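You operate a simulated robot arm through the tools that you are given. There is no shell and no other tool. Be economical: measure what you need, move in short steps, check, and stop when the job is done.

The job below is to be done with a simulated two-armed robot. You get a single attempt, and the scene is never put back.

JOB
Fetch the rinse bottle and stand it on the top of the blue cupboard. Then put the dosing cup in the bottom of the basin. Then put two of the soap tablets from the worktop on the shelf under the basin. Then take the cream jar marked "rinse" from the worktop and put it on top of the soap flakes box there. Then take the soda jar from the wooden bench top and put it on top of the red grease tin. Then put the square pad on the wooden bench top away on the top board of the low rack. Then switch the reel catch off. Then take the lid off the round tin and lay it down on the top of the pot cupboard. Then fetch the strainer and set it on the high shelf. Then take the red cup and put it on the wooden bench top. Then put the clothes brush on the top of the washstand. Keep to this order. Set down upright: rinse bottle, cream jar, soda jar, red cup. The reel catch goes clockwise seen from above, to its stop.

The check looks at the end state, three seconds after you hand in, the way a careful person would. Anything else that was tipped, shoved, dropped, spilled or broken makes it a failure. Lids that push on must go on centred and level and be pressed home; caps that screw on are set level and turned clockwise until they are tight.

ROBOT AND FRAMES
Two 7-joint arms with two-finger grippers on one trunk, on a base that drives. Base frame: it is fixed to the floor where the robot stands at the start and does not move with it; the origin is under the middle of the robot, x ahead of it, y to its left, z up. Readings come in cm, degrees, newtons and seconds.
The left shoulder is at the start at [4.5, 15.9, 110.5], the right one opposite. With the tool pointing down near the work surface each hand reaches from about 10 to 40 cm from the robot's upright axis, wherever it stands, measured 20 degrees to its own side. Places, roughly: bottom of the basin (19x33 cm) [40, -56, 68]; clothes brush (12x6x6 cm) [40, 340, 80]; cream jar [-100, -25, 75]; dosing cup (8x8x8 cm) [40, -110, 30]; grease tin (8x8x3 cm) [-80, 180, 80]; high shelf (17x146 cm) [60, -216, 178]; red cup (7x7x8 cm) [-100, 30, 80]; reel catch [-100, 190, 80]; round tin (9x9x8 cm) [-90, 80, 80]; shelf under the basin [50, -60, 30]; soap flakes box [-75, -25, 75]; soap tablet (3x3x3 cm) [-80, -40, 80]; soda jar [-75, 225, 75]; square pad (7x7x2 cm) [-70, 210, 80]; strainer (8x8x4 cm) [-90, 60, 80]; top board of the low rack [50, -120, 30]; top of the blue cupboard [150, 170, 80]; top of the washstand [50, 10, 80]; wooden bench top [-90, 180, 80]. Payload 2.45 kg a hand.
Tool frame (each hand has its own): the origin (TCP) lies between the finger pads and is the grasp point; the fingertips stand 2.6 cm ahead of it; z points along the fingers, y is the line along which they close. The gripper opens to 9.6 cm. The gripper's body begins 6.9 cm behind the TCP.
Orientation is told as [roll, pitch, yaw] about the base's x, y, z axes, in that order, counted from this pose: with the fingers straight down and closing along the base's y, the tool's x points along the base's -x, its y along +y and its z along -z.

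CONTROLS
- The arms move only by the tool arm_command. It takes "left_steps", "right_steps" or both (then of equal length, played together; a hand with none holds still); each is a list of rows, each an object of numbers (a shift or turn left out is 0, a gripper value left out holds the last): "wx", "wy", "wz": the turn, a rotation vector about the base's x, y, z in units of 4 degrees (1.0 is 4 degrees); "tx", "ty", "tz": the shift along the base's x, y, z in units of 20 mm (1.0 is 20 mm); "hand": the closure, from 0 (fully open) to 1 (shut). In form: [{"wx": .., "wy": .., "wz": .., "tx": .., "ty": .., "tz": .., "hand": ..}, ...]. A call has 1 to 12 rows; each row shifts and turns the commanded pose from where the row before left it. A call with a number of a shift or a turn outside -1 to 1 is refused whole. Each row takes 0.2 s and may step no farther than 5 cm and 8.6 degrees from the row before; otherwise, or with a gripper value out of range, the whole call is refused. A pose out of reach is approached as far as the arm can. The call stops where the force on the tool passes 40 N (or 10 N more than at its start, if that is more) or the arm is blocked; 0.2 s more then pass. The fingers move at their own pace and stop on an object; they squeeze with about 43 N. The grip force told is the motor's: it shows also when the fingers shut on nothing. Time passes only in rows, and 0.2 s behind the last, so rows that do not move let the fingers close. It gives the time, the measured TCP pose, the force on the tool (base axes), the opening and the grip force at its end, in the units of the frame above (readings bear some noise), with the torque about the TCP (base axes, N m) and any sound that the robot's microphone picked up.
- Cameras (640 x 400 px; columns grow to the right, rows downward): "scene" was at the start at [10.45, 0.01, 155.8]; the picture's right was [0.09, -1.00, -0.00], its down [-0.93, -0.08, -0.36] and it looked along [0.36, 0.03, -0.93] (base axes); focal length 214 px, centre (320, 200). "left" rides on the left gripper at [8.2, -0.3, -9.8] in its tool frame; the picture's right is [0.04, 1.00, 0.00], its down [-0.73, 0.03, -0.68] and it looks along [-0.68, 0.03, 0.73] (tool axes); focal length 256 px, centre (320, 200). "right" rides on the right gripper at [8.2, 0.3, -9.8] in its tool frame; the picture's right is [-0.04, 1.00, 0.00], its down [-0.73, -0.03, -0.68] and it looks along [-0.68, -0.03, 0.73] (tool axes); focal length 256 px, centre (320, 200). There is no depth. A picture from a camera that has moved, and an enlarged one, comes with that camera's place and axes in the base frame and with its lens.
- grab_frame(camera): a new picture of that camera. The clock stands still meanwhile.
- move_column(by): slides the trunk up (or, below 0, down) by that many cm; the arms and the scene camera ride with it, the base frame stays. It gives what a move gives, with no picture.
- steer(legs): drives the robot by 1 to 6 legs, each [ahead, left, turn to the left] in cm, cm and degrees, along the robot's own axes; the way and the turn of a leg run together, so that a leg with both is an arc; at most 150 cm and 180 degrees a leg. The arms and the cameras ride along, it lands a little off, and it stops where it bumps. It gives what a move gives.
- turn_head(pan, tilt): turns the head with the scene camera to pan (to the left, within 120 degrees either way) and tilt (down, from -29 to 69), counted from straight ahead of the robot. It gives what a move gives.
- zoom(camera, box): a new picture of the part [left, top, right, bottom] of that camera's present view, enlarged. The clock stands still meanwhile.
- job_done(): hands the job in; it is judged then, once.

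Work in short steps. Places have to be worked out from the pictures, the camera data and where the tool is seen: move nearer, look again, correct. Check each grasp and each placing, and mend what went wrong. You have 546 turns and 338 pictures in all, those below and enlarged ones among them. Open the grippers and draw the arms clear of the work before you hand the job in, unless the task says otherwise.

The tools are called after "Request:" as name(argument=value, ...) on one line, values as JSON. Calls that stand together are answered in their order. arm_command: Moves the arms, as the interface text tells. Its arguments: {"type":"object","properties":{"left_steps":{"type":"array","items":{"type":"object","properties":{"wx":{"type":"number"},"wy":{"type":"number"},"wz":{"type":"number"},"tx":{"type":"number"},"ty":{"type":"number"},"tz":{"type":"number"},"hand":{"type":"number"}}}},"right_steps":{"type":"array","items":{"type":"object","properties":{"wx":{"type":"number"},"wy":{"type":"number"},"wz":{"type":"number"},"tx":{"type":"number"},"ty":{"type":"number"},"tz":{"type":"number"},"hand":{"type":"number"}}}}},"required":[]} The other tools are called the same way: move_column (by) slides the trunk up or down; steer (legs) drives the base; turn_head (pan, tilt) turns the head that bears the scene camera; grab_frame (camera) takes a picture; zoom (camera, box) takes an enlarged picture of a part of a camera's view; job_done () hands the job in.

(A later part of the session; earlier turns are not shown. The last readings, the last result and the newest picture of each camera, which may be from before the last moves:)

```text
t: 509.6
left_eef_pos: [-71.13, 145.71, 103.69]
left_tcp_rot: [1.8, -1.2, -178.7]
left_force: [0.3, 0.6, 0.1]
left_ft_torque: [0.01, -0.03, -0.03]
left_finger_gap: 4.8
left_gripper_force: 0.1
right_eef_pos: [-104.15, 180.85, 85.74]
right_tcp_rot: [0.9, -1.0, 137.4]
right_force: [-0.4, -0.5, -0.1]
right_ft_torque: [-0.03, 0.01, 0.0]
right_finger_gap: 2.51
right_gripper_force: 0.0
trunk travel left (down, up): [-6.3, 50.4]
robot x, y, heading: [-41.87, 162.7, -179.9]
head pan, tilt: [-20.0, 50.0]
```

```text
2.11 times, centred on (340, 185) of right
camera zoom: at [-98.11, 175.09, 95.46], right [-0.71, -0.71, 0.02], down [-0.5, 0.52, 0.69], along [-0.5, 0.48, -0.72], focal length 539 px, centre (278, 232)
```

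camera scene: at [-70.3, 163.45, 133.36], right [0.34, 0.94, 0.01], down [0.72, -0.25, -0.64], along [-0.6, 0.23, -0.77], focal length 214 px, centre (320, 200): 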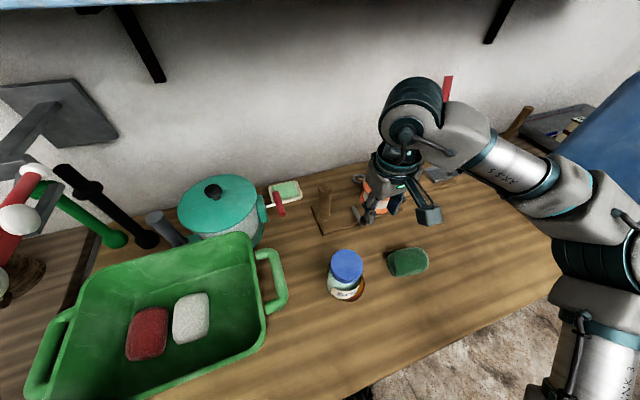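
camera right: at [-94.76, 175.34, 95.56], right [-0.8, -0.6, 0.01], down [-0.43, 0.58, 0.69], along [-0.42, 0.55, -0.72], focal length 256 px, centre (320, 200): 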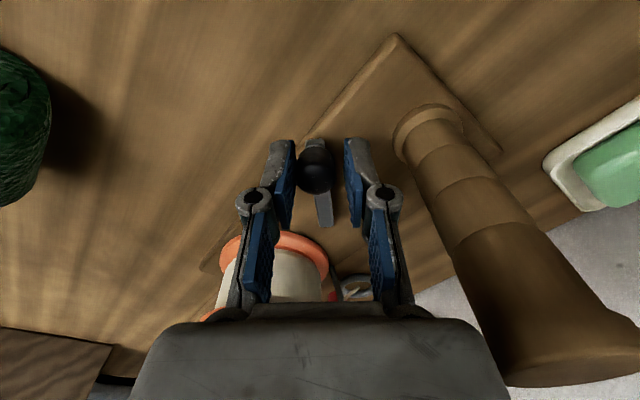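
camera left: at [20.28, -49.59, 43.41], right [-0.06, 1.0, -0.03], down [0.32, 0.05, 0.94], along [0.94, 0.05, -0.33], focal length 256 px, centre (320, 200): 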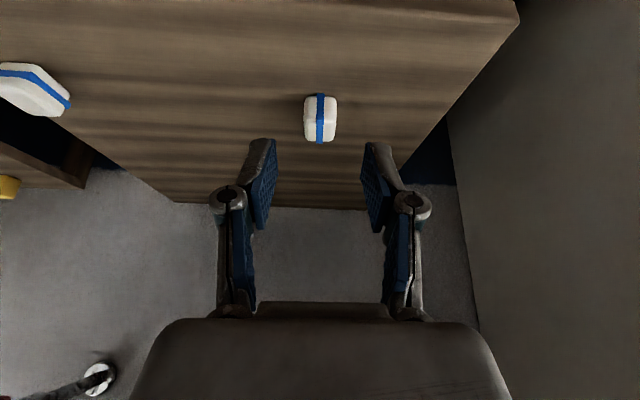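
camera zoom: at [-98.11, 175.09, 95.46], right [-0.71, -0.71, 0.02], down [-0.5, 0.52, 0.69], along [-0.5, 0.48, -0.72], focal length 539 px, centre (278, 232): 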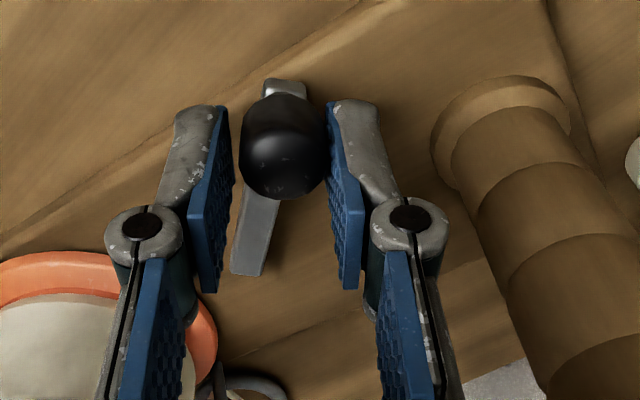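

The knob has run ahead toward the far finger (past a toggle point, ~57°). I push on to find the stop.

Request:
arm_command(right_steps=[{"tx": -0.2, "ty": -0.13}, {"tx": -0.2, "ty": -0.12}, {"tx": -0.2, "ty": -0.11}, {}])

Request:
zoom(camera="right", box=[200, 90, 480, 280])

```text
t: 510.6
left_eef_pos: [-70.52, 145.76, 103.92]
left_tcp_rot: [1.7, -1.6, -178.8]
left_force: [0.4, 0.1, 0.0]
left_ft_torque: [0.02, 0.0, 0.0]
left_finger_gap: 4.77
left_gripper_force: 0.0
right_eef_pos: [-104.1, 181.04, 86.06]
right_tcp_rot: [1.0, -1.2, 137.4]
right_force: [-0.3, -0.4, -0.1]
right_ft_torque: [0.02, -0.01, -0.01]
right_finger_gap: 2.5
right_gripper_force: 0.3
right hand out of reach, approached as far as the arm can: row 1, 2, 3
trunk travel left (down, up): [-6.3, 50.4]
robot x, y, heading: [-41.7, 162.51, -179.7]
head pan, tilt: [-20.0, 50.0]
```

```text
2.11 times, centred on (340, 185) of right
camera zoom: at [-98.14, 175.35, 95.76], right [-0.71, -0.71, 0.02], down [-0.5, 0.52, 0.69], along [-0.5, 0.48, -0.72], focal length 539 px, centre (278, 232)
```

zoom: 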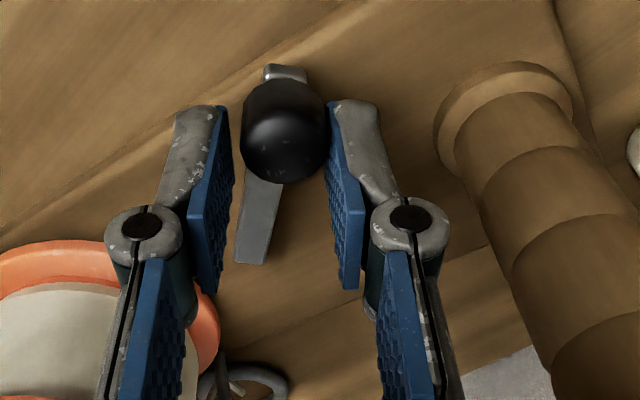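

The knob leans on the leading finger. I open the fingers a little to see whether it rests or moves by itself.

Request:
arm_command(right_steps=[{"hand": 0.58}, {}, {}])

Request:
zoom(camera="right", box=[200, 60, 480, 280])

```text
t: 511.4
left_eef_pos: [-70.58, 145.65, 103.81]
left_tcp_rot: [1.7, -1.4, -178.7]
left_force: [0.3, 0.1, 0.6]
left_ft_torque: [0.01, -0.01, -0.01]
left_finger_gap: 4.81
left_gripper_force: 0.1
right_eef_pos: [-104.24, 181.12, 85.96]
right_tcp_rot: [1.0, -1.2, 137.4]
right_force: [0.1, 0.0, 0.2]
right_ft_torque: [0.04, -0.02, 0.01]
right_finger_gap: 4.04
right_gripper_force: 0.1
trunk travel left (down, up): [-6.3, 50.4]
robot x, y, heading: [-41.87, 162.82, -180.0]
head pan, tilt: [-20.0, 50.0]
```

```text
1.82 times, centred on (340, 170) of right
camera zoom: at [-98.14, 175.35, 95.76], right [-0.71, -0.71, 0.02], down [-0.5, 0.52, 0.69], along [-0.5, 0.48, -0.72], focal length 465 px, centre (284, 254)
```

zoom: 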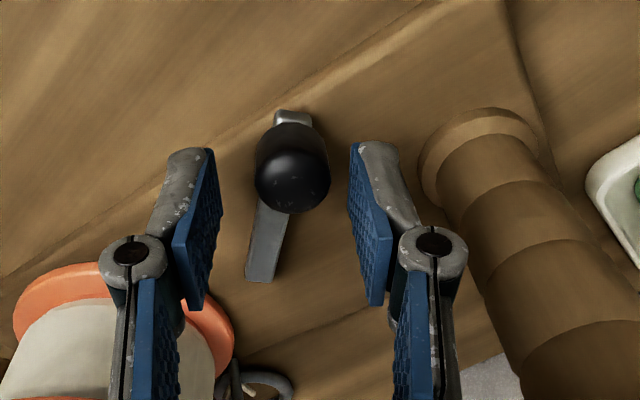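

I raise the hand clear to inspect the whole catch from the scene camera.

Request:
arm_command(right_steps=[{"tz": 0.6}, {"tz": 1}, {"tz": 1}, {"tz": 1, "tx": 0.5}, {"tx": 1, "tz": 0.5}, {"tx": 1, "wz": 1}, {"tx": 1, "wz": 1}, {"tx": 1, "wz": 1, "ty": 0.8}, {"tx": 1, "wz": 1, "ty": 0.8}, {"ty": 1, "wz": 1}, {"ty": 1, "wz": 1}, {"ty": 1, "wz": 1}])

Request:
zoom(camera="right", box=[160, 80, 480, 290])

Request:
zoom(camera="scene", box=[250, 130, 450, 300])

```text
t: 514.0
left_eef_pos: [-70.58, 145.77, 103.86]
left_tcp_rot: [1.7, -1.4, -178.7]
left_force: [0.3, 0.0, 0.1]
left_ft_torque: [-0.02, -0.04, 0.02]
left_finger_gap: 4.81
left_gripper_force: 0.1
right_eef_pos: [-92.36, 191.33, 93.98]
right_tcp_rot: [1.1, -1.3, 165.4]
right_force: [-0.5, -0.2, 0.5]
right_ft_torque: [0.01, -0.02, -0.02]
right_finger_gap: 4.02
right_gripper_force: 0.1
right hand out of reach, approached as far as the arm can: row 2
trunk travel left (down, up): [-6.3, 50.4]
robot x, y, heading: [-41.71, 162.83, -180.0]
head pan, tilt: [-20.0, 50.0]
```

```text
1.90 times, centred on (320, 185) of right
camera zoom: at [-84.23, 189.21, 103.7], right [-0.29, -0.96, 0.02], down [-0.69, 0.22, 0.69], along [-0.67, 0.19, -0.72], focal length 488 px, centre (320, 229)
```

zoom: 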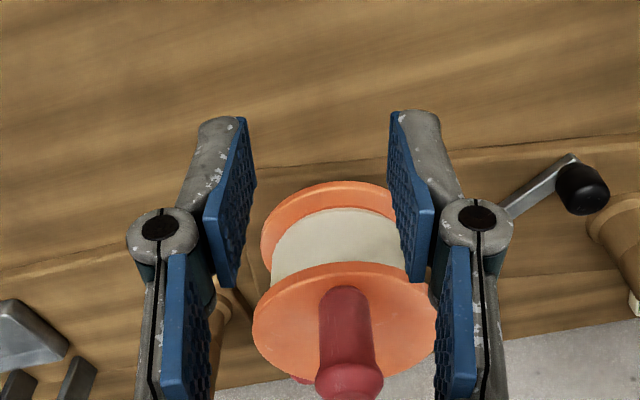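

```text
2.35 times, centred on (350, 215) of scene
camera zoom: at [-75.13, 165.28, 133.36], right [0.34, 0.94, 0.0], down [0.72, -0.26, -0.64], along [-0.6, 0.22, -0.77], focal length 505 px, centre (249, 165)
```

zoom: 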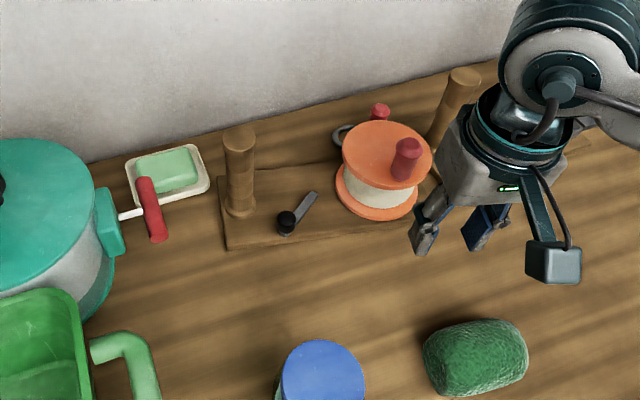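

The knob end is now at the clockwise stop (~49° relative to the board) and stays there — but the last pushes slid the whole reel board about 5 cm back/left (and ~7° turned). I'll bring the board back by gripping its peg. First raise the hand and shift the robot 8 cm left for reach.

Request:
arm_command(right_steps=[{"tz": 0.8}, {"tz": 1}, {"tz": 1}, {"tz": 0.5, "wz": 1}, {"wz": 1}, {"wz": 1}, {"wz": 0.6}])

Request:
steer(legs=[[0, 8, 0]])

Request:
arm_command(right_steps=[{"hand": 0.55}, {}, {}, {}, {}, {}, {}, {}, {}, {}, {}, {}])

Request:
grab_frame(camera="right")

Request:
grab_frame(camera="scene")

```text
t: 515.6
left_eef_pos: [-70.67, 145.82, 103.82]
left_tcp_rot: [1.7, -1.4, -178.7]
left_force: [0.1, -0.2, -0.7]
left_ft_torque: [-0.03, -0.01, 0.0]
left_finger_gap: 4.82
left_gripper_force: 0.0
right_eef_pos: [-92.2, 191.43, 100.54]
right_tcp_rot: [1.2, -1.2, 179.9]
right_force: [0.2, 0.0, -0.2]
right_ft_torque: [-0.04, 0.04, 0.06]
right_finger_gap: 4.03
right_gripper_force: 0.0
trunk travel left (down, up): [-6.3, 50.4]
robot x, y, heading: [-41.8, 162.67, -180.1]
head pan, tilt: [-20.0, 50.0]
```

```text
t: 516.7
left_eef_pos: [-70.32, 141.63, 104.23]
left_tcp_rot: [3.5, -1.6, -179.0]
left_force: [0.1, 0.4, -1.3]
left_ft_torque: [-0.1, 0.07, 0.0]
left_finger_gap: 4.8
left_gripper_force: 0.0
right_eef_pos: [-91.93, 187.42, 99.78]
right_tcp_rot: [3.0, -1.2, 179.5]
right_force: [-0.5, 1.0, -0.1]
right_ft_torque: [-0.11, 0.01, 0.02]
right_finger_gap: 4.03
right_gripper_force: 0.0
trunk travel left (down, up): [-6.3, 50.4]
robot x, y, heading: [-41.72, 155.82, 179.8]
head pan, tilt: [-20.0, 50.0]
```

```text
t: 519.3
left_eef_pos: [-69.94, 139.99, 104.03]
left_tcp_rot: [2.4, -1.8, -179.1]
left_force: [0.9, 0.6, 0.0]
left_ft_torque: [0.0, 0.04, 0.04]
left_finger_gap: 4.78
left_gripper_force: 0.0
right_eef_pos: [-91.56, 185.56, 100.47]
right_tcp_rot: [1.8, -1.4, 179.4]
right_force: [0.4, 0.4, -0.5]
right_ft_torque: [-0.02, 0.01, -0.01]
right_finger_gap: 4.33
right_gripper_force: 0.0
trunk travel left (down, up): [-6.3, 50.4]
robot x, y, heading: [-41.7, 156.11, 179.9]
head pan, tilt: [-20.0, 50.0]
```

```text
148 pictures are left
camera right: at [-83.11, 185.61, 110.18], right [-0.05, -1.0, 0.03], down [-0.72, 0.06, 0.7], along [-0.7, 0.01, -0.72], focal length 256 px, centre (320, 200)
```

right: 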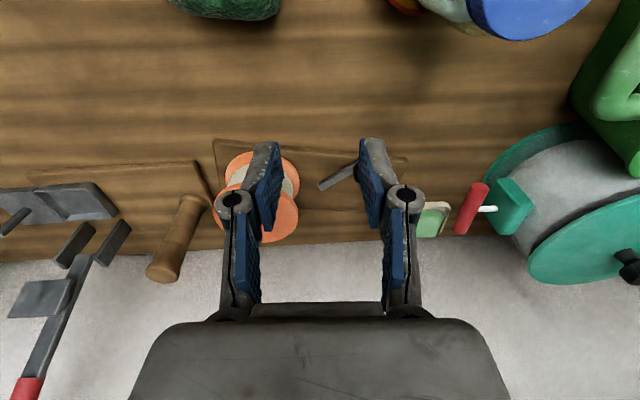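

```text
147 pictures are left
camera scene: at [-74.92, 159.43, 133.33], right [0.34, 0.94, -0.01], down [0.72, -0.27, -0.64], along [-0.6, 0.21, -0.77], focal length 214 px, centre (320, 200)
```

scene: 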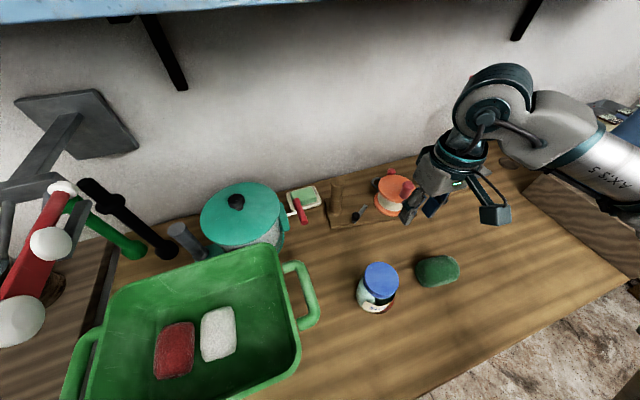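

Board front edge now runs from [-99.4, 198.8] to [-103.4, 173.8] (was x≈−97.7). I tilt the hand forward and move over the peg at about [-108, 176].

Request:
arm_command(right_steps=[{"wy": 1, "tz": 0.3}, {"wy": 1, "tx": -0.3, "ty": -0.5}, {"wy": 1, "tx": -0.5, "ty": -1}, {"wy": 1, "tx": -0.8, "ty": -1}, {"wy": 1, "tx": -1, "ty": -1}, {"wy": 1, "tx": -1, "ty": -1}, {"tx": -1}, {"tx": -1}, {"tx": -0.8}, {}, {}])

Request:
grab_frame(camera="right")

```text
t: 521.7
left_eef_pos: [-70.08, 139.77, 104.02]
left_tcp_rot: [2.2, -1.7, -179.1]
left_force: [-0.6, 0.3, -0.2]
left_ft_torque: [0.01, 0.02, 0.0]
left_finger_gap: 4.8
left_gripper_force: 0.0
right_eef_pos: [-104.44, 176.54, 101.17]
right_tcp_rot: [2.1, -25.4, 179.2]
right_force: [-0.8, 0.4, -0.3]
right_ft_torque: [-0.01, 0.01, 0.01]
right_finger_gap: 4.31
right_gripper_force: 0.0
trunk travel left (down, up): [-6.3, 50.4]
robot x, y, heading: [-41.43, 155.78, 179.8]
head pan, tilt: [-20.0, 50.0]
```

```text
146 pictures are left
camera right: at [-92.79, 176.48, 106.6], right [-0.03, -1.0, 0.05], down [-0.37, 0.06, 0.93], along [-0.93, 0.01, -0.37], focal length 256 px, centre (320, 200)
```

right: 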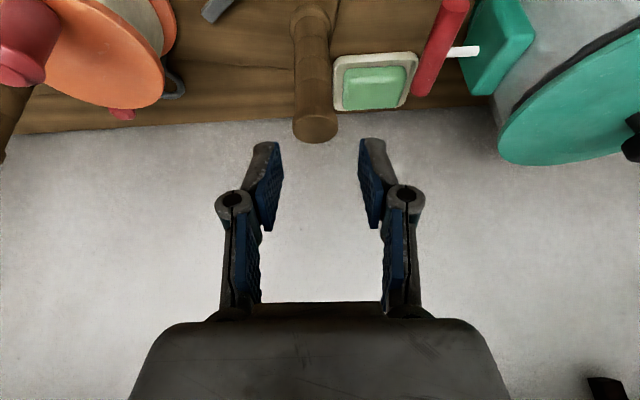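

Peg top at about [-108, 176.7, 95]. I advance and lower around it, then close.

Request:
arm_command(right_steps=[{"tx": -0.5, "ty": 0.1}, {"tx": -0.5, "tz": -0.5}, {"tx": -0.4, "tz": -0.7}, {"tx": -0.2, "tz": -0.8}, {"tz": -0.8}, {"tz": -0.8}, {"tz": -0.5}, {}])

Request:
grab_frame(camera="right")

```text
t: 523.5
left_eef_pos: [-69.86, 139.36, 103.97]
left_tcp_rot: [2.2, -1.7, -179.0]
left_force: [0.2, -0.8, 0.0]
left_ft_torque: [0.01, 0.02, -0.02]
left_finger_gap: 4.78
left_gripper_force: 0.1
right_eef_pos: [-107.52, 176.37, 93.03]
right_tcp_rot: [1.8, -25.5, 179.4]
right_force: [0.2, 0.2, 0.2]
right_ft_torque: [0.0, 0.0, 0.02]
right_finger_gap: 4.31
right_gripper_force: 0.0
trunk travel left (down, up): [-6.3, 50.4]
robot x, y, heading: [-42.13, 155.6, 179.9]
head pan, tilt: [-20.0, 50.0]
```

```text
145 pictures are left
camera right: at [-95.93, 176.2, 98.46], right [-0.03, -1.0, 0.05], down [-0.37, 0.05, 0.93], along [-0.93, 0.01, -0.37], focal length 256 px, centre (320, 200)
```

right: 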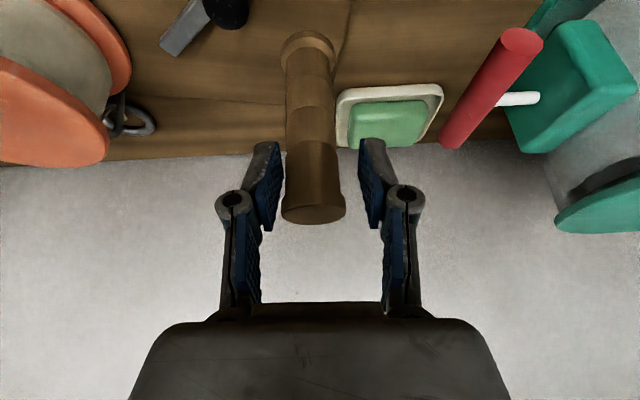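

The peg is between the fingers. I lower 2 cm more and grip it.

Request:
arm_command(right_steps=[{"tz": -0.5}, {"tz": -0.5}, {"hand": 1}, {"hand": 1}, {"hand": 1}])

```text
t: 524.7
left_eef_pos: [-69.97, 139.51, 104.09]
left_tcp_rot: [2.2, -1.7, -179.0]
left_force: [-0.8, 0.9, -0.1]
left_ft_torque: [-0.05, 0.0, -0.02]
left_finger_gap: 4.79
left_gripper_force: 0.0
right_eef_pos: [-107.52, 176.39, 91.16]
right_tcp_rot: [1.8, -25.4, 179.4]
right_force: [-0.7, 3.0, 2.1]
right_ft_torque: [0.19, 0.12, -0.02]
right_finger_gap: 3.06
right_gripper_force: 43.1
trunk travel left (down, up): [-6.3, 50.4]
robot x, y, heading: [-41.27, 155.67, 179.9]
head pan, tilt: [-20.0, 50.0]
```

Gripped (3.1 cm). I drag the board back by about [+5.4, +2.4] cm, turning +9°.

Request:
arm_command(right_steps=[{"tx": 0.3, "ty": 0.12, "wz": 0.3}, {"tx": 0.4, "ty": 0.18, "wz": 0.35}, {"tx": 0.45, "ty": 0.2, "wz": 0.35}, {"tx": 0.45, "ty": 0.2, "wz": 0.35}, {"tx": 0.45, "ty": 0.2, "wz": 0.35}, {"tx": 0.4, "ty": 0.2, "wz": 0.35}, {"tx": 0.25, "ty": 0.1, "wz": 0.2}, {}])

Request:
grab_frame(camera="right")

Request:
zoom(camera="scene", box=[280, 150, 460, 270])

```text
t: 526.5
left_eef_pos: [-69.97, 139.23, 104.02]
left_tcp_rot: [2.1, -1.8, -179.0]
left_force: [0.1, 0.8, 0.2]
left_ft_torque: [0.01, 0.02, 0.01]
left_finger_gap: 4.78
left_gripper_force: 0.0
right_eef_pos: [-102.15, 178.68, 91.15]
right_tcp_rot: [1.8, -25.5, -171.5]
right_force: [-3.6, -1.7, 8.9]
right_ft_torque: [0.06, -0.11, 0.29]
right_finger_gap: 3.09
right_gripper_force: 42.6
trunk travel left (down, up): [-6.3, 50.4]
robot x, y, heading: [-41.76, 155.62, 179.8]
head pan, tilt: [-20.0, 50.0]
```

```text
144 pictures are left
camera right: at [-90.62, 180.41, 96.58], right [0.12, -0.99, 0.05], down [-0.37, 0.0, 0.93], along [-0.92, -0.13, -0.37], focal length 256 px, centre (320, 200)
```

right: 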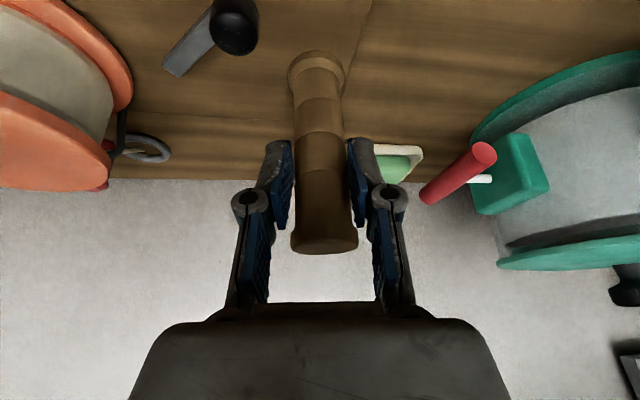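

```text
3.33 times, centred on (370, 210) of scene
camera zoom: at [-74.87, 158.07, 133.39], right [0.34, 0.94, 0.0], down [0.72, -0.26, -0.64], along [-0.6, 0.22, -0.77], focal length 715 px, centre (153, 167)
```

zoom: 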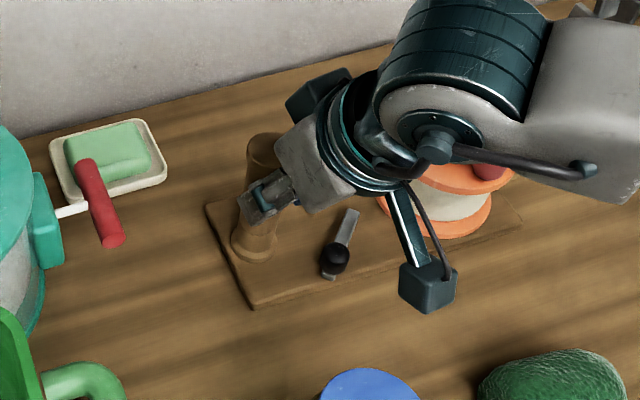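

The board is back within ~1 cm and 4°. I release the peg and rise, then measure the lever.

Request:
arm_command(right_steps=[{"hand": 0.55}, {"hand": 0.5}, {"tz": 0.5}, {"tz": 1}, {"tz": 1}, {"tz": 1}, {"tz": 1, "tx": 0.3, "wz": -0.6}, {"wy": -1, "wz": -1, "tx": 0.5}, {"wy": -1, "wz": -0.6, "tx": 0.5}, {"wy": -1, "tx": 0.5, "ty": 0.5}, {"wy": -1, "tx": 0.5, "ty": 0.5}, {"wy": -1, "ty": 0.5}])

Request:
grab_frame(camera="right")

Request:
zoom(camera="scene", box=[280, 150, 460, 330])

```text
t: 529.1
left_eef_pos: [-70.09, 139.45, 103.96]
left_tcp_rot: [2.2, -1.6, -179.0]
left_force: [0.2, -0.3, 0.1]
left_ft_torque: [-0.01, -0.02, -0.02]
left_finger_gap: 4.79
left_gripper_force: 0.0
right_eef_pos: [-97.67, 181.81, 99.98]
right_tcp_rot: [2.1, -5.1, 179.5]
right_force: [1.2, 0.3, 0.1]
right_ft_torque: [0.03, -0.03, -0.04]
right_finger_gap: 4.81
right_gripper_force: 0.0
trunk travel left (down, up): [-6.3, 50.4]
robot x, y, heading: [-41.51, 155.71, 179.9]
head pan, tilt: [-20.0, 50.0]
```

```text
142 pictures are left
camera right: at [-88.55, 181.8, 109.04], right [-0.05, -1.0, 0.04], down [-0.67, 0.06, 0.74], along [-0.74, 0.01, -0.67], focal length 256 px, centre (320, 200)
```

right: 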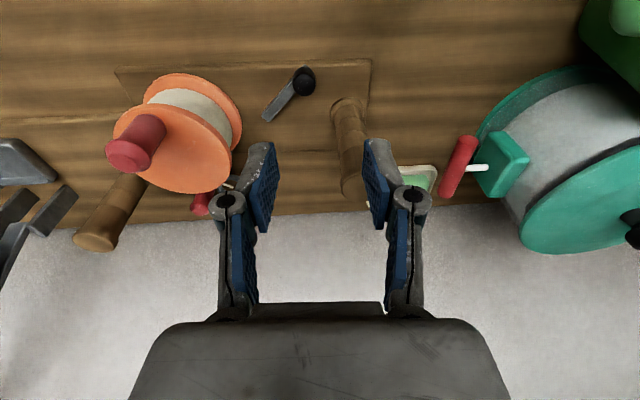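

```text
2.22 times, centred on (370, 240) of scene
camera zoom: at [-75.01, 158.26, 133.33], right [0.34, 0.94, 0.0], down [0.72, -0.26, -0.64], along [-0.6, 0.22, -0.77], focal length 477 px, centre (209, 111)
```

zoom: 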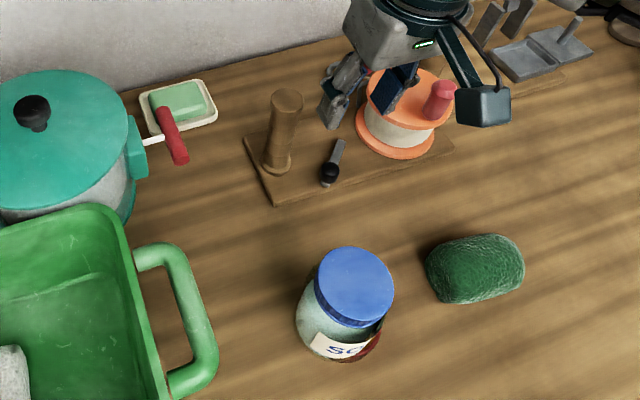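

Board restored almost exactly, lever at ~45° (off). Now I re-centre the soda jar on the tin: bring the right hand above it.

Request:
arm_command(right_steps=[{"tx": 0.8, "tz": 0.5, "wy": -0.5}, {"tx": 1, "wy": -0.5}, {"tx": 1, "ty": -0.5}, {"tx": 1, "ty": -0.8}, {"tx": 1, "ty": -0.8}, {"tx": 0.8, "ty": -0.8}, {"tx": 0.8, "ty": -0.5, "wx": 0.4}, {}, {}, {}])

Request:
grab_frame(camera="right")

```text
t: 531.3
left_eef_pos: [-69.85, 139.44, 103.99]
left_tcp_rot: [2.2, -1.7, -179.0]
left_force: [0.1, -1.3, 0.7]
left_ft_torque: [0.0, 0.02, -0.02]
left_finger_gap: 4.78
left_gripper_force: 0.1
right_eef_pos: [-84.72, 174.7, 101.01]
right_tcp_rot: [0.4, -1.4, 179.4]
right_force: [0.2, -0.1, 0.3]
right_ft_torque: [0.01, 0.0, 0.02]
right_finger_gap: 4.79
right_gripper_force: 0.1
trunk travel left (down, up): [-6.3, 50.4]
robot x, y, heading: [-41.51, 155.38, 179.9]
head pan, tilt: [-20.0, 50.0]
```

```text
140 pictures are left
camera right: at [-76.32, 174.45, 110.69], right [-0.05, -1.0, 0.01], down [-0.72, 0.04, 0.7], along [-0.7, 0.03, -0.72], focal length 256 px, centre (320, 200)
```

right: 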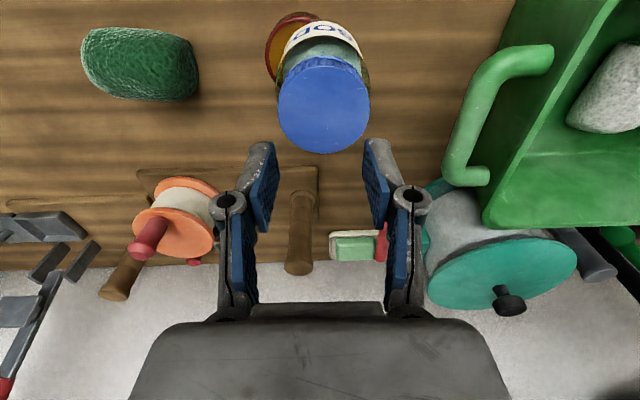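

Jar at [-83.3, 174.5], tin at [-84, 176]: 1.7 cm off. I regrip the jar, lift 1 cm, shift and set it down centred.

Request:
arm_command(right_steps=[{"hand": 0, "tx": 0.6, "ty": -0.1, "wy": -0.3}, {"tz": -0.8}, {"tz": -1}, {"tz": -1}, {"tz": -1}, {"tz": -1}, {"tz": -1}, {"tz": -0.4}, {}, {"hand": 1}, {"hand": 1}, {"hand": 1}])

Request:
grab_frame(camera="right")

```text
t: 533.9
left_eef_pos: [-69.52, 139.3, 104.13]
left_tcp_rot: [2.1, -2.0, -179.0]
left_force: [0.2, 0.7, 0.3]
left_ft_torque: [0.02, 0.01, 0.01]
left_finger_gap: 4.8
left_gripper_force: 0.0
right_eef_pos: [-83.36, 174.41, 88.98]
right_tcp_rot: [0.7, -0.9, 179.6]
right_force: [-0.7, -7.8, 23.0]
right_ft_torque: [0.11, -0.4, -0.13]
right_finger_gap: 7.23
right_gripper_force: 42.8
trunk travel left (down, up): [-6.3, 50.4]
robot x, y, heading: [-41.96, 155.7, 180.2]
head pan, tilt: [-20.0, 50.0]
stopped in row 12 (right hand): the force on the tool passed its limit at 41 N (the readings are from after the stop); the commanded pose is now the measured one
```

```text
139 pictures are left
camera right: at [-75.01, 174.33, 98.74], right [-0.05, -1.0, 0.01], down [-0.72, 0.04, 0.69], along [-0.69, 0.02, -0.72], focal length 256 px, centre (320, 200)
```

right: 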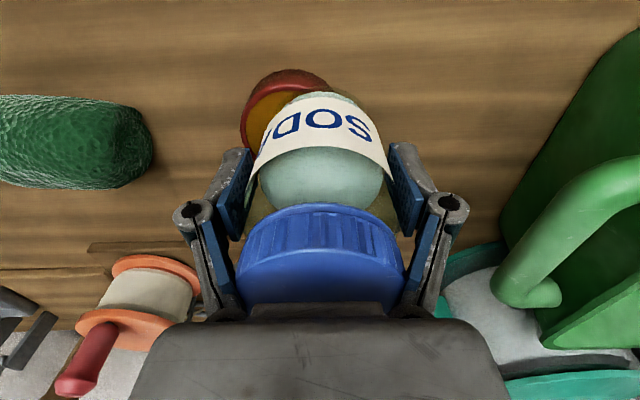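

Request:
arm_command(right_steps=[{"tz": 0.3}, {"tz": 0.4}, {}, {"ty": 0.4, "tx": -0.2}, {"ty": 0.4, "tx": -0.15}, {}])

Request:
grab_frame(camera="right")

Request:
zoom(camera="scene", box=[320, 200, 440, 330])

```text
t: 535.2
left_eef_pos: [-69.71, 139.47, 104.08]
left_tcp_rot: [2.3, -1.9, -179.0]
left_force: [0.2, -0.1, 0.1]
left_ft_torque: [-0.01, -0.02, 0.01]
left_finger_gap: 4.8
left_gripper_force: 0.1
right_eef_pos: [-84.09, 176.42, 90.17]
right_tcp_rot: [0.5, -0.7, 179.5]
right_force: [0.0, -0.3, -3.2]
right_ft_torque: [0.03, -0.05, 0.0]
right_finger_gap: 7.18
right_gripper_force: 43.2
trunk travel left (down, up): [-6.3, 50.4]
robot x, y, heading: [-41.63, 155.84, 179.7]
head pan, tilt: [-20.0, 50.0]
```

```text
138 pictures are left
camera right: at [-75.77, 176.09, 100.0], right [-0.05, -1.0, 0.01], down [-0.73, 0.04, 0.69], along [-0.69, 0.03, -0.73], focal length 256 px, centre (320, 200)
```

right: 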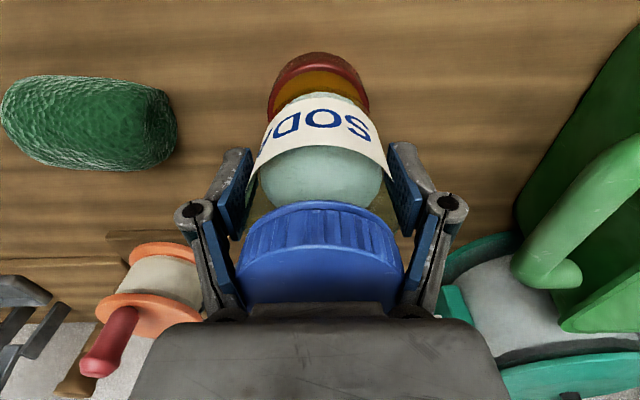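

```text
3.08 times, centred on (380, 265) of scene
camera zoom: at [-74.93, 158.25, 133.36], right [0.34, 0.94, 0.0], down [0.72, -0.26, -0.64], along [-0.6, 0.22, -0.77], focal length 660 px, centre (135, 0)
```

zoom: 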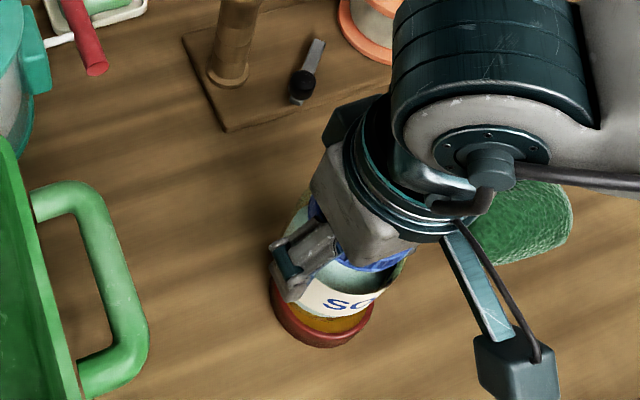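

Centred over the tin. I lower to contact and release.

Request:
arm_command(right_steps=[{"tz": -0.3}, {"tz": -0.2}, {"tz": -0.15}, {"tz": -0.1}, {}])

```text
t: 536.3
left_eef_pos: [-69.31, 139.55, 104.24]
left_tcp_rot: [2.2, -2.2, -179.0]
left_force: [-0.6, 0.6, -0.5]
left_ft_torque: [0.01, 0.0, 0.05]
left_finger_gap: 4.81
left_gripper_force: 0.0
right_eef_pos: [-83.79, 176.42, 89.21]
right_tcp_rot: [0.5, -1.5, 179.5]
right_force: [4.6, 1.9, 16.5]
right_ft_torque: [0.38, -0.71, -0.04]
right_finger_gap: 7.2
right_gripper_force: 42.8
trunk travel left (down, up): [-6.3, 50.4]
robot x, y, heading: [-41.66, 154.92, 179.7]
head pan, tilt: [-20.0, 50.0]
stopped in row 5 (right hand): the force on the tool passed its limit at 42 N (the readings are from after the stop); the commanded pose is now the measured one
```

Request:
arm_command(right_steps=[{"tz": 0.05, "wy": -0.25}, {}, {"hand": 0.1}, {"hand": 0}, {"hand": 0}, {"tz": 0.4}, {"tz": 0.8}, {"tz": 1}, {"tz": 1}, {"tz": 1}, {"tz": 1}, {"tz": 1}])

Request:
grab_frame(camera="right")

Request:
zoom(camera="scene", box=[280, 150, 460, 330])

```text
t: 538.9
left_eef_pos: [-69.38, 139.48, 104.18]
left_tcp_rot: [2.2, -2.2, -178.9]
left_force: [-0.3, 0.1, -0.6]
left_ft_torque: [-0.02, 0.0, 0.01]
left_finger_gap: 4.81
left_gripper_force: 0.2
right_eef_pos: [-83.78, 176.26, 101.61]
right_tcp_rot: [0.6, -0.3, 179.6]
right_force: [0.2, 0.7, 0.2]
right_ft_torque: [-0.01, 0.01, 0.01]
right_finger_gap: 9.6
right_gripper_force: 0.1
trunk travel left (down, up): [-6.3, 50.4]
robot x, y, heading: [-41.51, 155.95, 179.9]
head pan, tilt: [-20.0, 50.0]
```

```text
136 pictures are left
camera right: at [-75.62, 176.08, 111.41], right [-0.05, -1.0, 0.01], down [-0.73, 0.04, 0.68], along [-0.68, 0.03, -0.73], focal length 256 px, centre (320, 200)
```

right: 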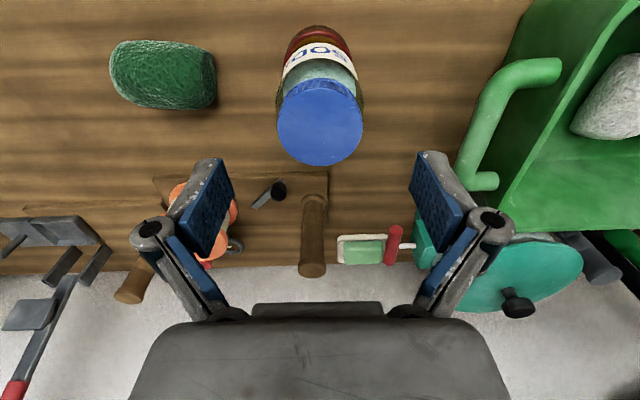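

```text
2.22 times, centred on (370, 240) of scene
camera zoom: at [-74.87, 158.2, 133.39], right [0.34, 0.94, 0.0], down [0.72, -0.26, -0.64], along [-0.6, 0.22, -0.77], focal length 477 px, centre (209, 111)
```

zoom: 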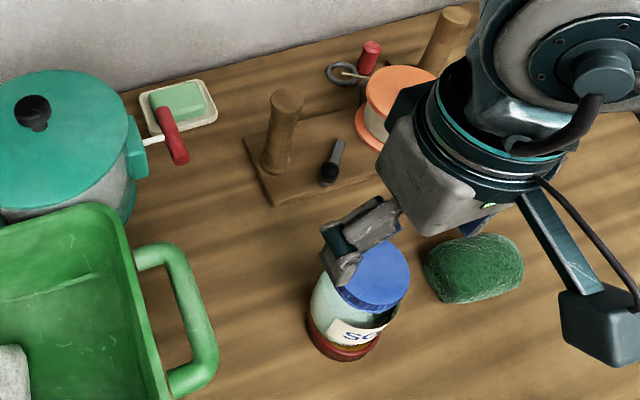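

Jar centred again. Now the round tin: I raise/retract, back off, and drive left along to the pot cupboard (y≈77).

Request:
arm_command(right_steps=[{"tz": 0.8}, {"tz": 1, "tx": 0.5}, {"tx": 1}, {"tx": 1}, {"tx": 1}])

Request:
steer(legs=[[-25, 0, 0], [0, 92, 0]])

Request:
turn_head(pan=0, tilt=50)

Request:
grab_frame(camera="scene")

```text
t: 540.1
left_eef_pos: [-69.39, 139.63, 104.17]
left_tcp_rot: [2.2, -2.2, -179.0]
left_force: [0.0, 0.6, 1.2]
left_ft_torque: [0.0, -0.01, 0.03]
left_finger_gap: 4.81
left_gripper_force: 0.1
right_eef_pos: [-76.74, 176.49, 105.18]
right_tcp_rot: [0.5, -0.2, 179.5]
right_force: [0.5, 0.0, 1.1]
right_ft_torque: [-0.02, 0.06, -0.02]
right_finger_gap: 9.58
right_gripper_force: 0.1
trunk travel left (down, up): [-6.3, 50.4]
robot x, y, heading: [-41.71, 155.73, 179.6]
head pan, tilt: [-20.0, 50.0]
```

```text
t: 546.4
left_eef_pos: [-44.37, 45.75, 104.18]
left_tcp_rot: [2.2, -2.1, -178.5]
left_force: [-0.4, -0.2, -0.1]
left_ft_torque: [0.03, 0.03, 0.01]
left_finger_gap: 4.78
left_gripper_force: 0.1
right_eef_pos: [-52.14, 82.54, 105.18]
right_tcp_rot: [0.5, -0.4, 180.0]
right_force: [0.4, 0.3, -0.7]
right_ft_torque: [0.01, -0.02, -0.01]
right_finger_gap: 9.55
right_gripper_force: 0.1
trunk travel left (down, up): [-6.3, 50.4]
robot x, y, heading: [-16.7, 61.61, -179.5]
head pan, tilt: [-20.0, 50.0]
```

```text
t: 547.2
left_eef_pos: [-43.95, 45.52, 104.36]
left_tcp_rot: [2.1, -2.4, -178.5]
left_force: [0.3, -0.3, 0.4]
left_ft_torque: [0.0, 0.02, 0.0]
left_finger_gap: 4.79
left_gripper_force: 0.0
right_eef_pos: [-51.89, 82.55, 105.37]
right_tcp_rot: [0.5, -0.4, 179.9]
right_force: [-0.2, 0.1, -0.2]
right_ft_torque: [0.02, 0.03, -0.02]
right_finger_gap: 9.59
right_gripper_force: 0.0
trunk travel left (down, up): [-6.3, 50.4]
robot x, y, heading: [-16.49, 62.26, -179.5]
head pan, tilt: [0.0, 50.0]
```

```text
134 pictures are left
camera scene: at [-50.48, 61.73, 133.39], right [-0.01, 1.0, 0.0], down [0.77, 0.0, -0.64], along [-0.64, 0.0, -0.77], focal length 214 px, centre (320, 200)
```

scene: 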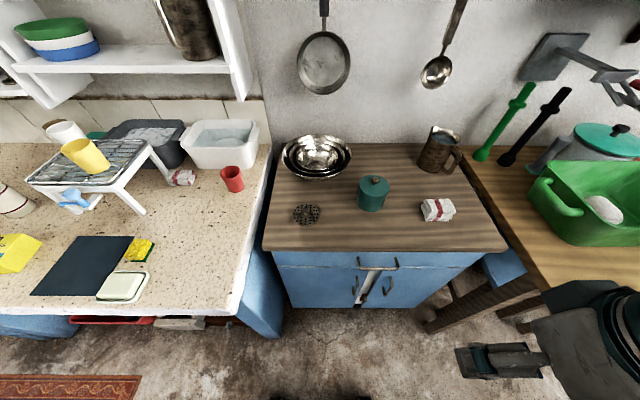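

Request:
zoom(camera="scene", box=[265, 130, 485, 260])

```text
2.91 times, centred on (375, 195) of scene
camera zoom: at [-50.48, 61.73, 133.39], right [-0.01, 1.0, 0.0], down [0.77, 0.0, -0.64], along [-0.64, 0.0, -0.77], focal length 624 px, centre (160, 214)
```

zoom: 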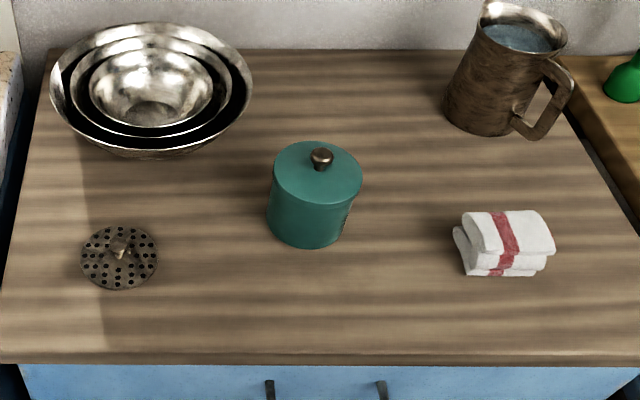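

Teal round tin with knobbed lid at [-92.7, 77.3], top z≈88.5. I drive nearer (to x≈−33, y≈57) for the right hand.

Request:
steer(legs=[[16.5, 4.5, -0.5]])

Request:
arm_command(right_steps=[{"tx": -0.5, "hand": 0.5}, {"tx": -1}, {"tx": -1}, {"tx": -1}, {"tx": -1}, {"tx": -0.7}, {}, {}, {}, {}])

Request:
grab_frame(camera="right")

```text
t: 548.7
left_eef_pos: [-60.85, 41.55, 104.3]
left_tcp_rot: [2.3, -2.3, -179.1]
left_force: [-0.3, -0.4, 0.2]
left_ft_torque: [-0.02, -0.03, 0.06]
left_finger_gap: 4.82
left_gripper_force: 0.2
right_eef_pos: [-68.36, 78.64, 105.35]
right_tcp_rot: [0.6, -0.4, 179.4]
right_force: [-0.5, -0.4, -0.8]
right_ft_torque: [0.02, -0.01, 0.0]
right_finger_gap: 9.58
right_gripper_force: 0.1
trunk travel left (down, up): [-6.3, 50.4]
robot x, y, heading: [-33.46, 57.76, 179.8]
head pan, tilt: [0.0, 50.0]
```

```text
t: 550.9
left_eef_pos: [-60.63, 41.43, 104.58]
left_tcp_rot: [2.1, -2.5, -179.0]
left_force: [0.0, -1.1, 0.3]
left_ft_torque: [-0.02, 0.02, -0.02]
left_finger_gap: 4.83
left_gripper_force: 0.0
right_eef_pos: [-78.23, 78.51, 105.62]
right_tcp_rot: [0.5, -0.7, 179.4]
right_force: [0.2, 0.2, -0.1]
right_ft_torque: [0.01, -0.01, 0.01]
right_finger_gap: 4.81
right_gripper_force: 0.0
trunk travel left (down, up): [-6.3, 50.4]
robot x, y, heading: [-33.35, 57.22, 179.9]
head pan, tilt: [0.0, 50.0]
```

```text
132 pictures are left
camera right: at [-69.95, 78.07, 115.36], right [-0.05, -1.0, 0.01], down [-0.73, 0.04, 0.69], along [-0.69, 0.03, -0.73], focal length 256 px, centre (320, 200)
```

right: 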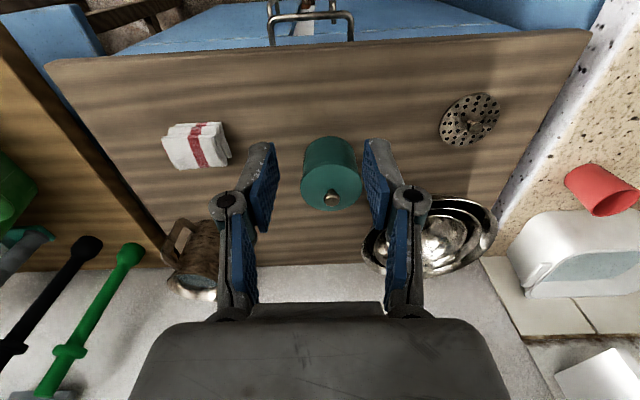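

Knob at about [-93, 77.6, 89–91]. I move above it at z ~97.

Request:
arm_command(right_steps=[{"tx": -0.6, "ty": -0.2, "tz": -0.4}, {"tx": -1, "ty": -0.2, "tz": -0.6}, {"tx": -1, "tz": -0.6}, {"tx": -1, "tz": -0.6}, {"tx": -1, "tz": -0.6}, {"tx": -1, "tz": -0.6}, {"tx": -1, "tz": -0.6}, {"tx": -0.7}, {}, {}, {}])

Request:
grab_frame(camera="right")

```text
t: 553.3
left_eef_pos: [-60.55, 41.34, 104.47]
left_tcp_rot: [2.0, -2.5, -179.0]
left_force: [-0.4, -0.9, -0.1]
left_ft_torque: [0.02, 0.01, 0.05]
left_finger_gap: 4.8
left_gripper_force: 0.1
right_eef_pos: [-92.25, 78.34, 97.23]
right_tcp_rot: [0.5, -0.6, 179.4]
right_force: [1.7, 0.2, 0.0]
right_ft_torque: [0.02, -0.07, -0.02]
right_finger_gap: 4.82
right_gripper_force: 0.0
right hand out of reach, approached as far as the arm can: row 8
trunk travel left (down, up): [-6.3, 50.4]
robot x, y, heading: [-33.24, 57.72, 179.7]
head pan, tilt: [0.0, 50.0]
```

```text
131 pictures are left
camera right: at [-83.99, 78.01, 106.94], right [-0.05, -1.0, 0.01], down [-0.72, 0.04, 0.69], along [-0.69, 0.03, -0.73], focal length 256 px, centre (320, 200)
```

right: 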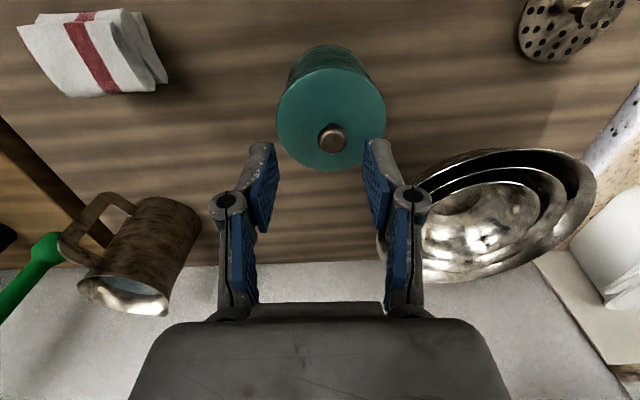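

Knob centre [-93.2, 77.5]. I correct and lower to z 93.

Request:
arm_command(right_steps=[{"tx": -0.3, "ty": -0.35, "tz": -0.6}, {"tx": -0.15, "tz": -0.8}, {"tz": -0.6}, {}, {}])

Request:
grab_frame(camera="right")

```text
t: 554.5
left_eef_pos: [-60.52, 41.18, 104.45]
left_tcp_rot: [2.1, -2.5, -179.1]
left_force: [-0.3, -0.2, -0.4]
left_ft_torque: [0.0, -0.01, -0.01]
left_finger_gap: 4.83
left_gripper_force: 0.1
right_eef_pos: [-92.84, 77.79, 92.85]
right_tcp_rot: [0.5, -0.7, 179.5]
right_force: [-0.9, -0.5, -0.2]
right_ft_torque: [-0.01, 0.05, -0.05]
right_finger_gap: 4.84
right_gripper_force: 0.1
right hand out of reach, approached as far as the arm can: row 1
trunk travel left (down, up): [-6.3, 50.4]
robot x, y, heading: [-33.36, 57.89, 179.5]
head pan, tilt: [0.0, 50.0]
```

```text
130 pictures are left
camera right: at [-84.57, 77.58, 102.71], right [-0.05, -1.0, 0.01], down [-0.72, 0.04, 0.69], along [-0.69, 0.03, -0.73], focal length 256 px, centre (320, 200)
```

right: 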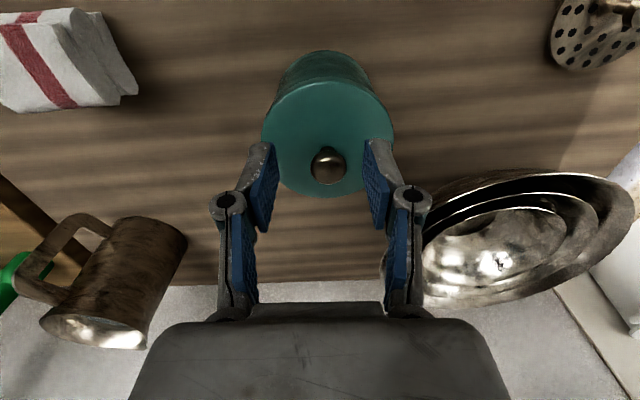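

Aligned. I lower 1.3 cm and close on the knob.

Request:
arm_command(right_steps=[{"tz": -0.35}, {"tz": -0.3}, {}, {"hand": 1}, {"hand": 1}, {"hand": 1}, {}])

Request:
grab_frame(camera="right")

```text
t: 556.1
left_eef_pos: [-60.58, 41.31, 104.46]
left_tcp_rot: [2.1, -2.5, -179.1]
left_force: [-0.1, 0.0, 0.2]
left_ft_torque: [-0.02, 0.02, 0.01]
left_finger_gap: 4.77
left_gripper_force: 0.1
right_eef_pos: [-92.83, 77.79, 91.59]
right_tcp_rot: [0.6, -0.7, 179.3]
right_force: [-0.1, 0.1, 0.7]
right_ft_torque: [0.01, -0.01, 0.03]
right_finger_gap: 1.98
right_gripper_force: 43.0
trunk travel left (down, up): [-6.3, 50.4]
robot x, y, heading: [-33.31, 57.41, 179.9]
head pan, tilt: [0.0, 50.0]
heard: snap
```

```text
129 pictures are left
camera right: at [-84.62, 77.58, 101.38], right [-0.05, -1.0, 0.01], down [-0.73, 0.04, 0.69], along [-0.69, 0.03, -0.73], focal length 256 px, centre (320, 200)
```

right: 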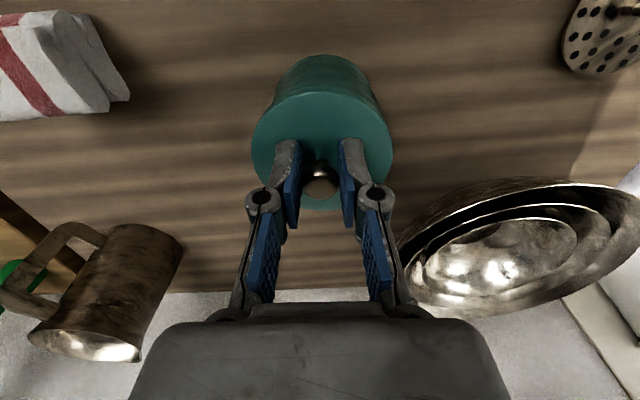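

Gripped (2 cm); a "snap" was heard — probably the lid letting go of its seat. I lift slowly 2 cm and look.

Request:
arm_command(right_steps=[{"tz": 0.2}, {"tz": 0.3}, {"tz": 0.5}, {}])

Request:
grab_frame(camera="right")

Request:
zoom(camera="scene", box=[280, 130, 460, 270])

```text
t: 557.1
left_eef_pos: [-60.52, 41.37, 104.47]
left_tcp_rot: [2.1, -2.5, -179.0]
left_force: [-0.8, 0.2, -0.6]
left_ft_torque: [0.02, 0.03, -0.01]
left_finger_gap: 4.82
left_gripper_force: 0.0
right_eef_pos: [-92.83, 77.93, 93.66]
right_tcp_rot: [0.5, -0.7, 179.4]
right_force: [0.1, 0.3, -1.3]
right_ft_torque: [0.0, 0.01, 0.01]
right_finger_gap: 1.97
right_gripper_force: 43.3
trunk travel left (down, up): [-6.3, 50.4]
robot x, y, heading: [-33.52, 57.61, 179.6]
head pan, tilt: [0.0, 50.0]
```

```text
128 pictures are left
camera right: at [-84.56, 77.59, 103.43], right [-0.05, -1.0, 0.01], down [-0.73, 0.04, 0.69], along [-0.69, 0.03, -0.73], focal length 256 px, centre (320, 200)
```

right: 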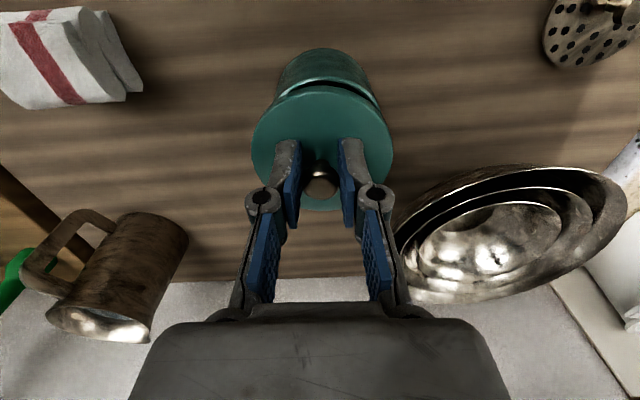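

```text
2.86 times, centred on (370, 200) of scene
camera zoom: at [-67.29, 57.55, 133.34], right [0.0, 1.0, 0.0], down [0.77, 0.0, -0.64], along [-0.64, 0.0, -0.77], focal length 613 px, centre (177, 200)
```

zoom: 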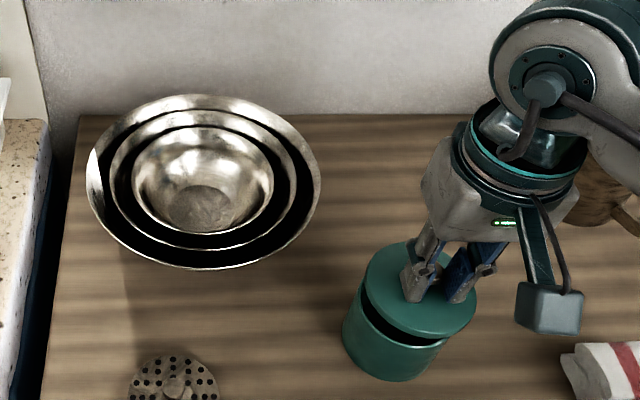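

The lid is off and the tin stays. I lift higher and carry the lid to the free spot at about [-84, 86].

Request:
arm_command(right_steps=[{"tz": 1}, {"tz": 1}, {"tx": 0.8, "ty": 0.6}, {"tx": 1, "ty": 1}, {"tx": 1, "ty": 1}, {"tx": 1, "ty": 1}, {"tx": 0.6, "ty": 0.5}, {"tz": -1}, {"tz": -1}, {"tz": -1}, {"tz": -1}, {}])

Request:
grab_frame(camera="right")

```text
t: 559.7
left_eef_pos: [-60.48, 41.39, 104.51]
left_tcp_rot: [2.3, -2.5, -179.1]
left_force: [-0.7, -0.4, 0.3]
left_ft_torque: [0.01, -0.02, -0.04]
left_finger_gap: 4.79
left_gripper_force: 0.0
right_eef_pos: [-83.41, 86.92, 89.33]
right_tcp_rot: [0.4, -0.7, 179.5]
right_force: [-0.6, -0.2, -0.4]
right_ft_torque: [0.01, 0.02, -0.02]
right_finger_gap: 1.95
right_gripper_force: 43.0
right hand out of reach, approached as far as the arm can: row 2
trunk travel left (down, up): [-6.3, 50.4]
robot x, y, heading: [-33.41, 57.72, 179.6]
head pan, tilt: [0.0, 50.0]
```

```text
126 pictures are left
camera right: at [-75.15, 86.55, 99.16], right [-0.05, -1.0, 0.01], down [-0.72, 0.04, 0.69], along [-0.69, 0.03, -0.73], focal length 256 px, centre (320, 200)
```

right: 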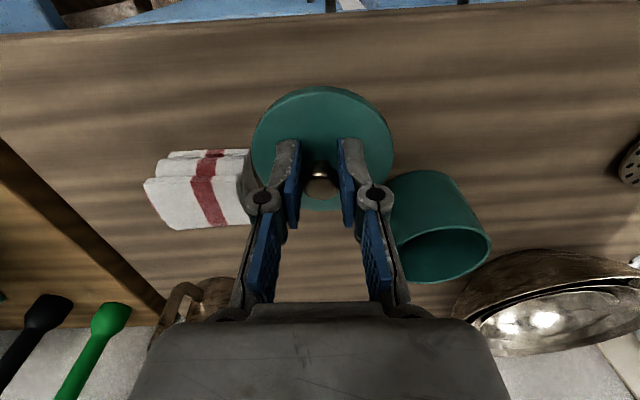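

Spot is free. I lower until contact.

Request:
arm_command(right_steps=[{"tz": -0.8}, {"tz": -0.6}, {"tz": -0.4}, {"tz": -0.3}, {"tz": -0.2}, {"tz": -0.2}, {}])

```text
t: 561.3
left_eef_pos: [-60.27, 41.35, 104.43]
left_tcp_rot: [2.0, -2.5, -179.1]
left_force: [0.0, 1.4, -0.6]
left_ft_torque: [0.02, 0.03, 0.0]
left_finger_gap: 4.8
left_gripper_force: 0.0
right_eef_pos: [-83.53, 86.71, 84.47]
right_tcp_rot: [0.5, -0.8, 179.4]
right_force: [-1.3, 0.9, 10.4]
right_ft_torque: [0.51, 0.09, 0.01]
right_finger_gap: 1.94
right_gripper_force: 42.9
trunk travel left (down, up): [-6.3, 50.4]
robot x, y, heading: [-33.6, 57.49, 179.8]
head pan, tilt: [0.0, 50.0]
```

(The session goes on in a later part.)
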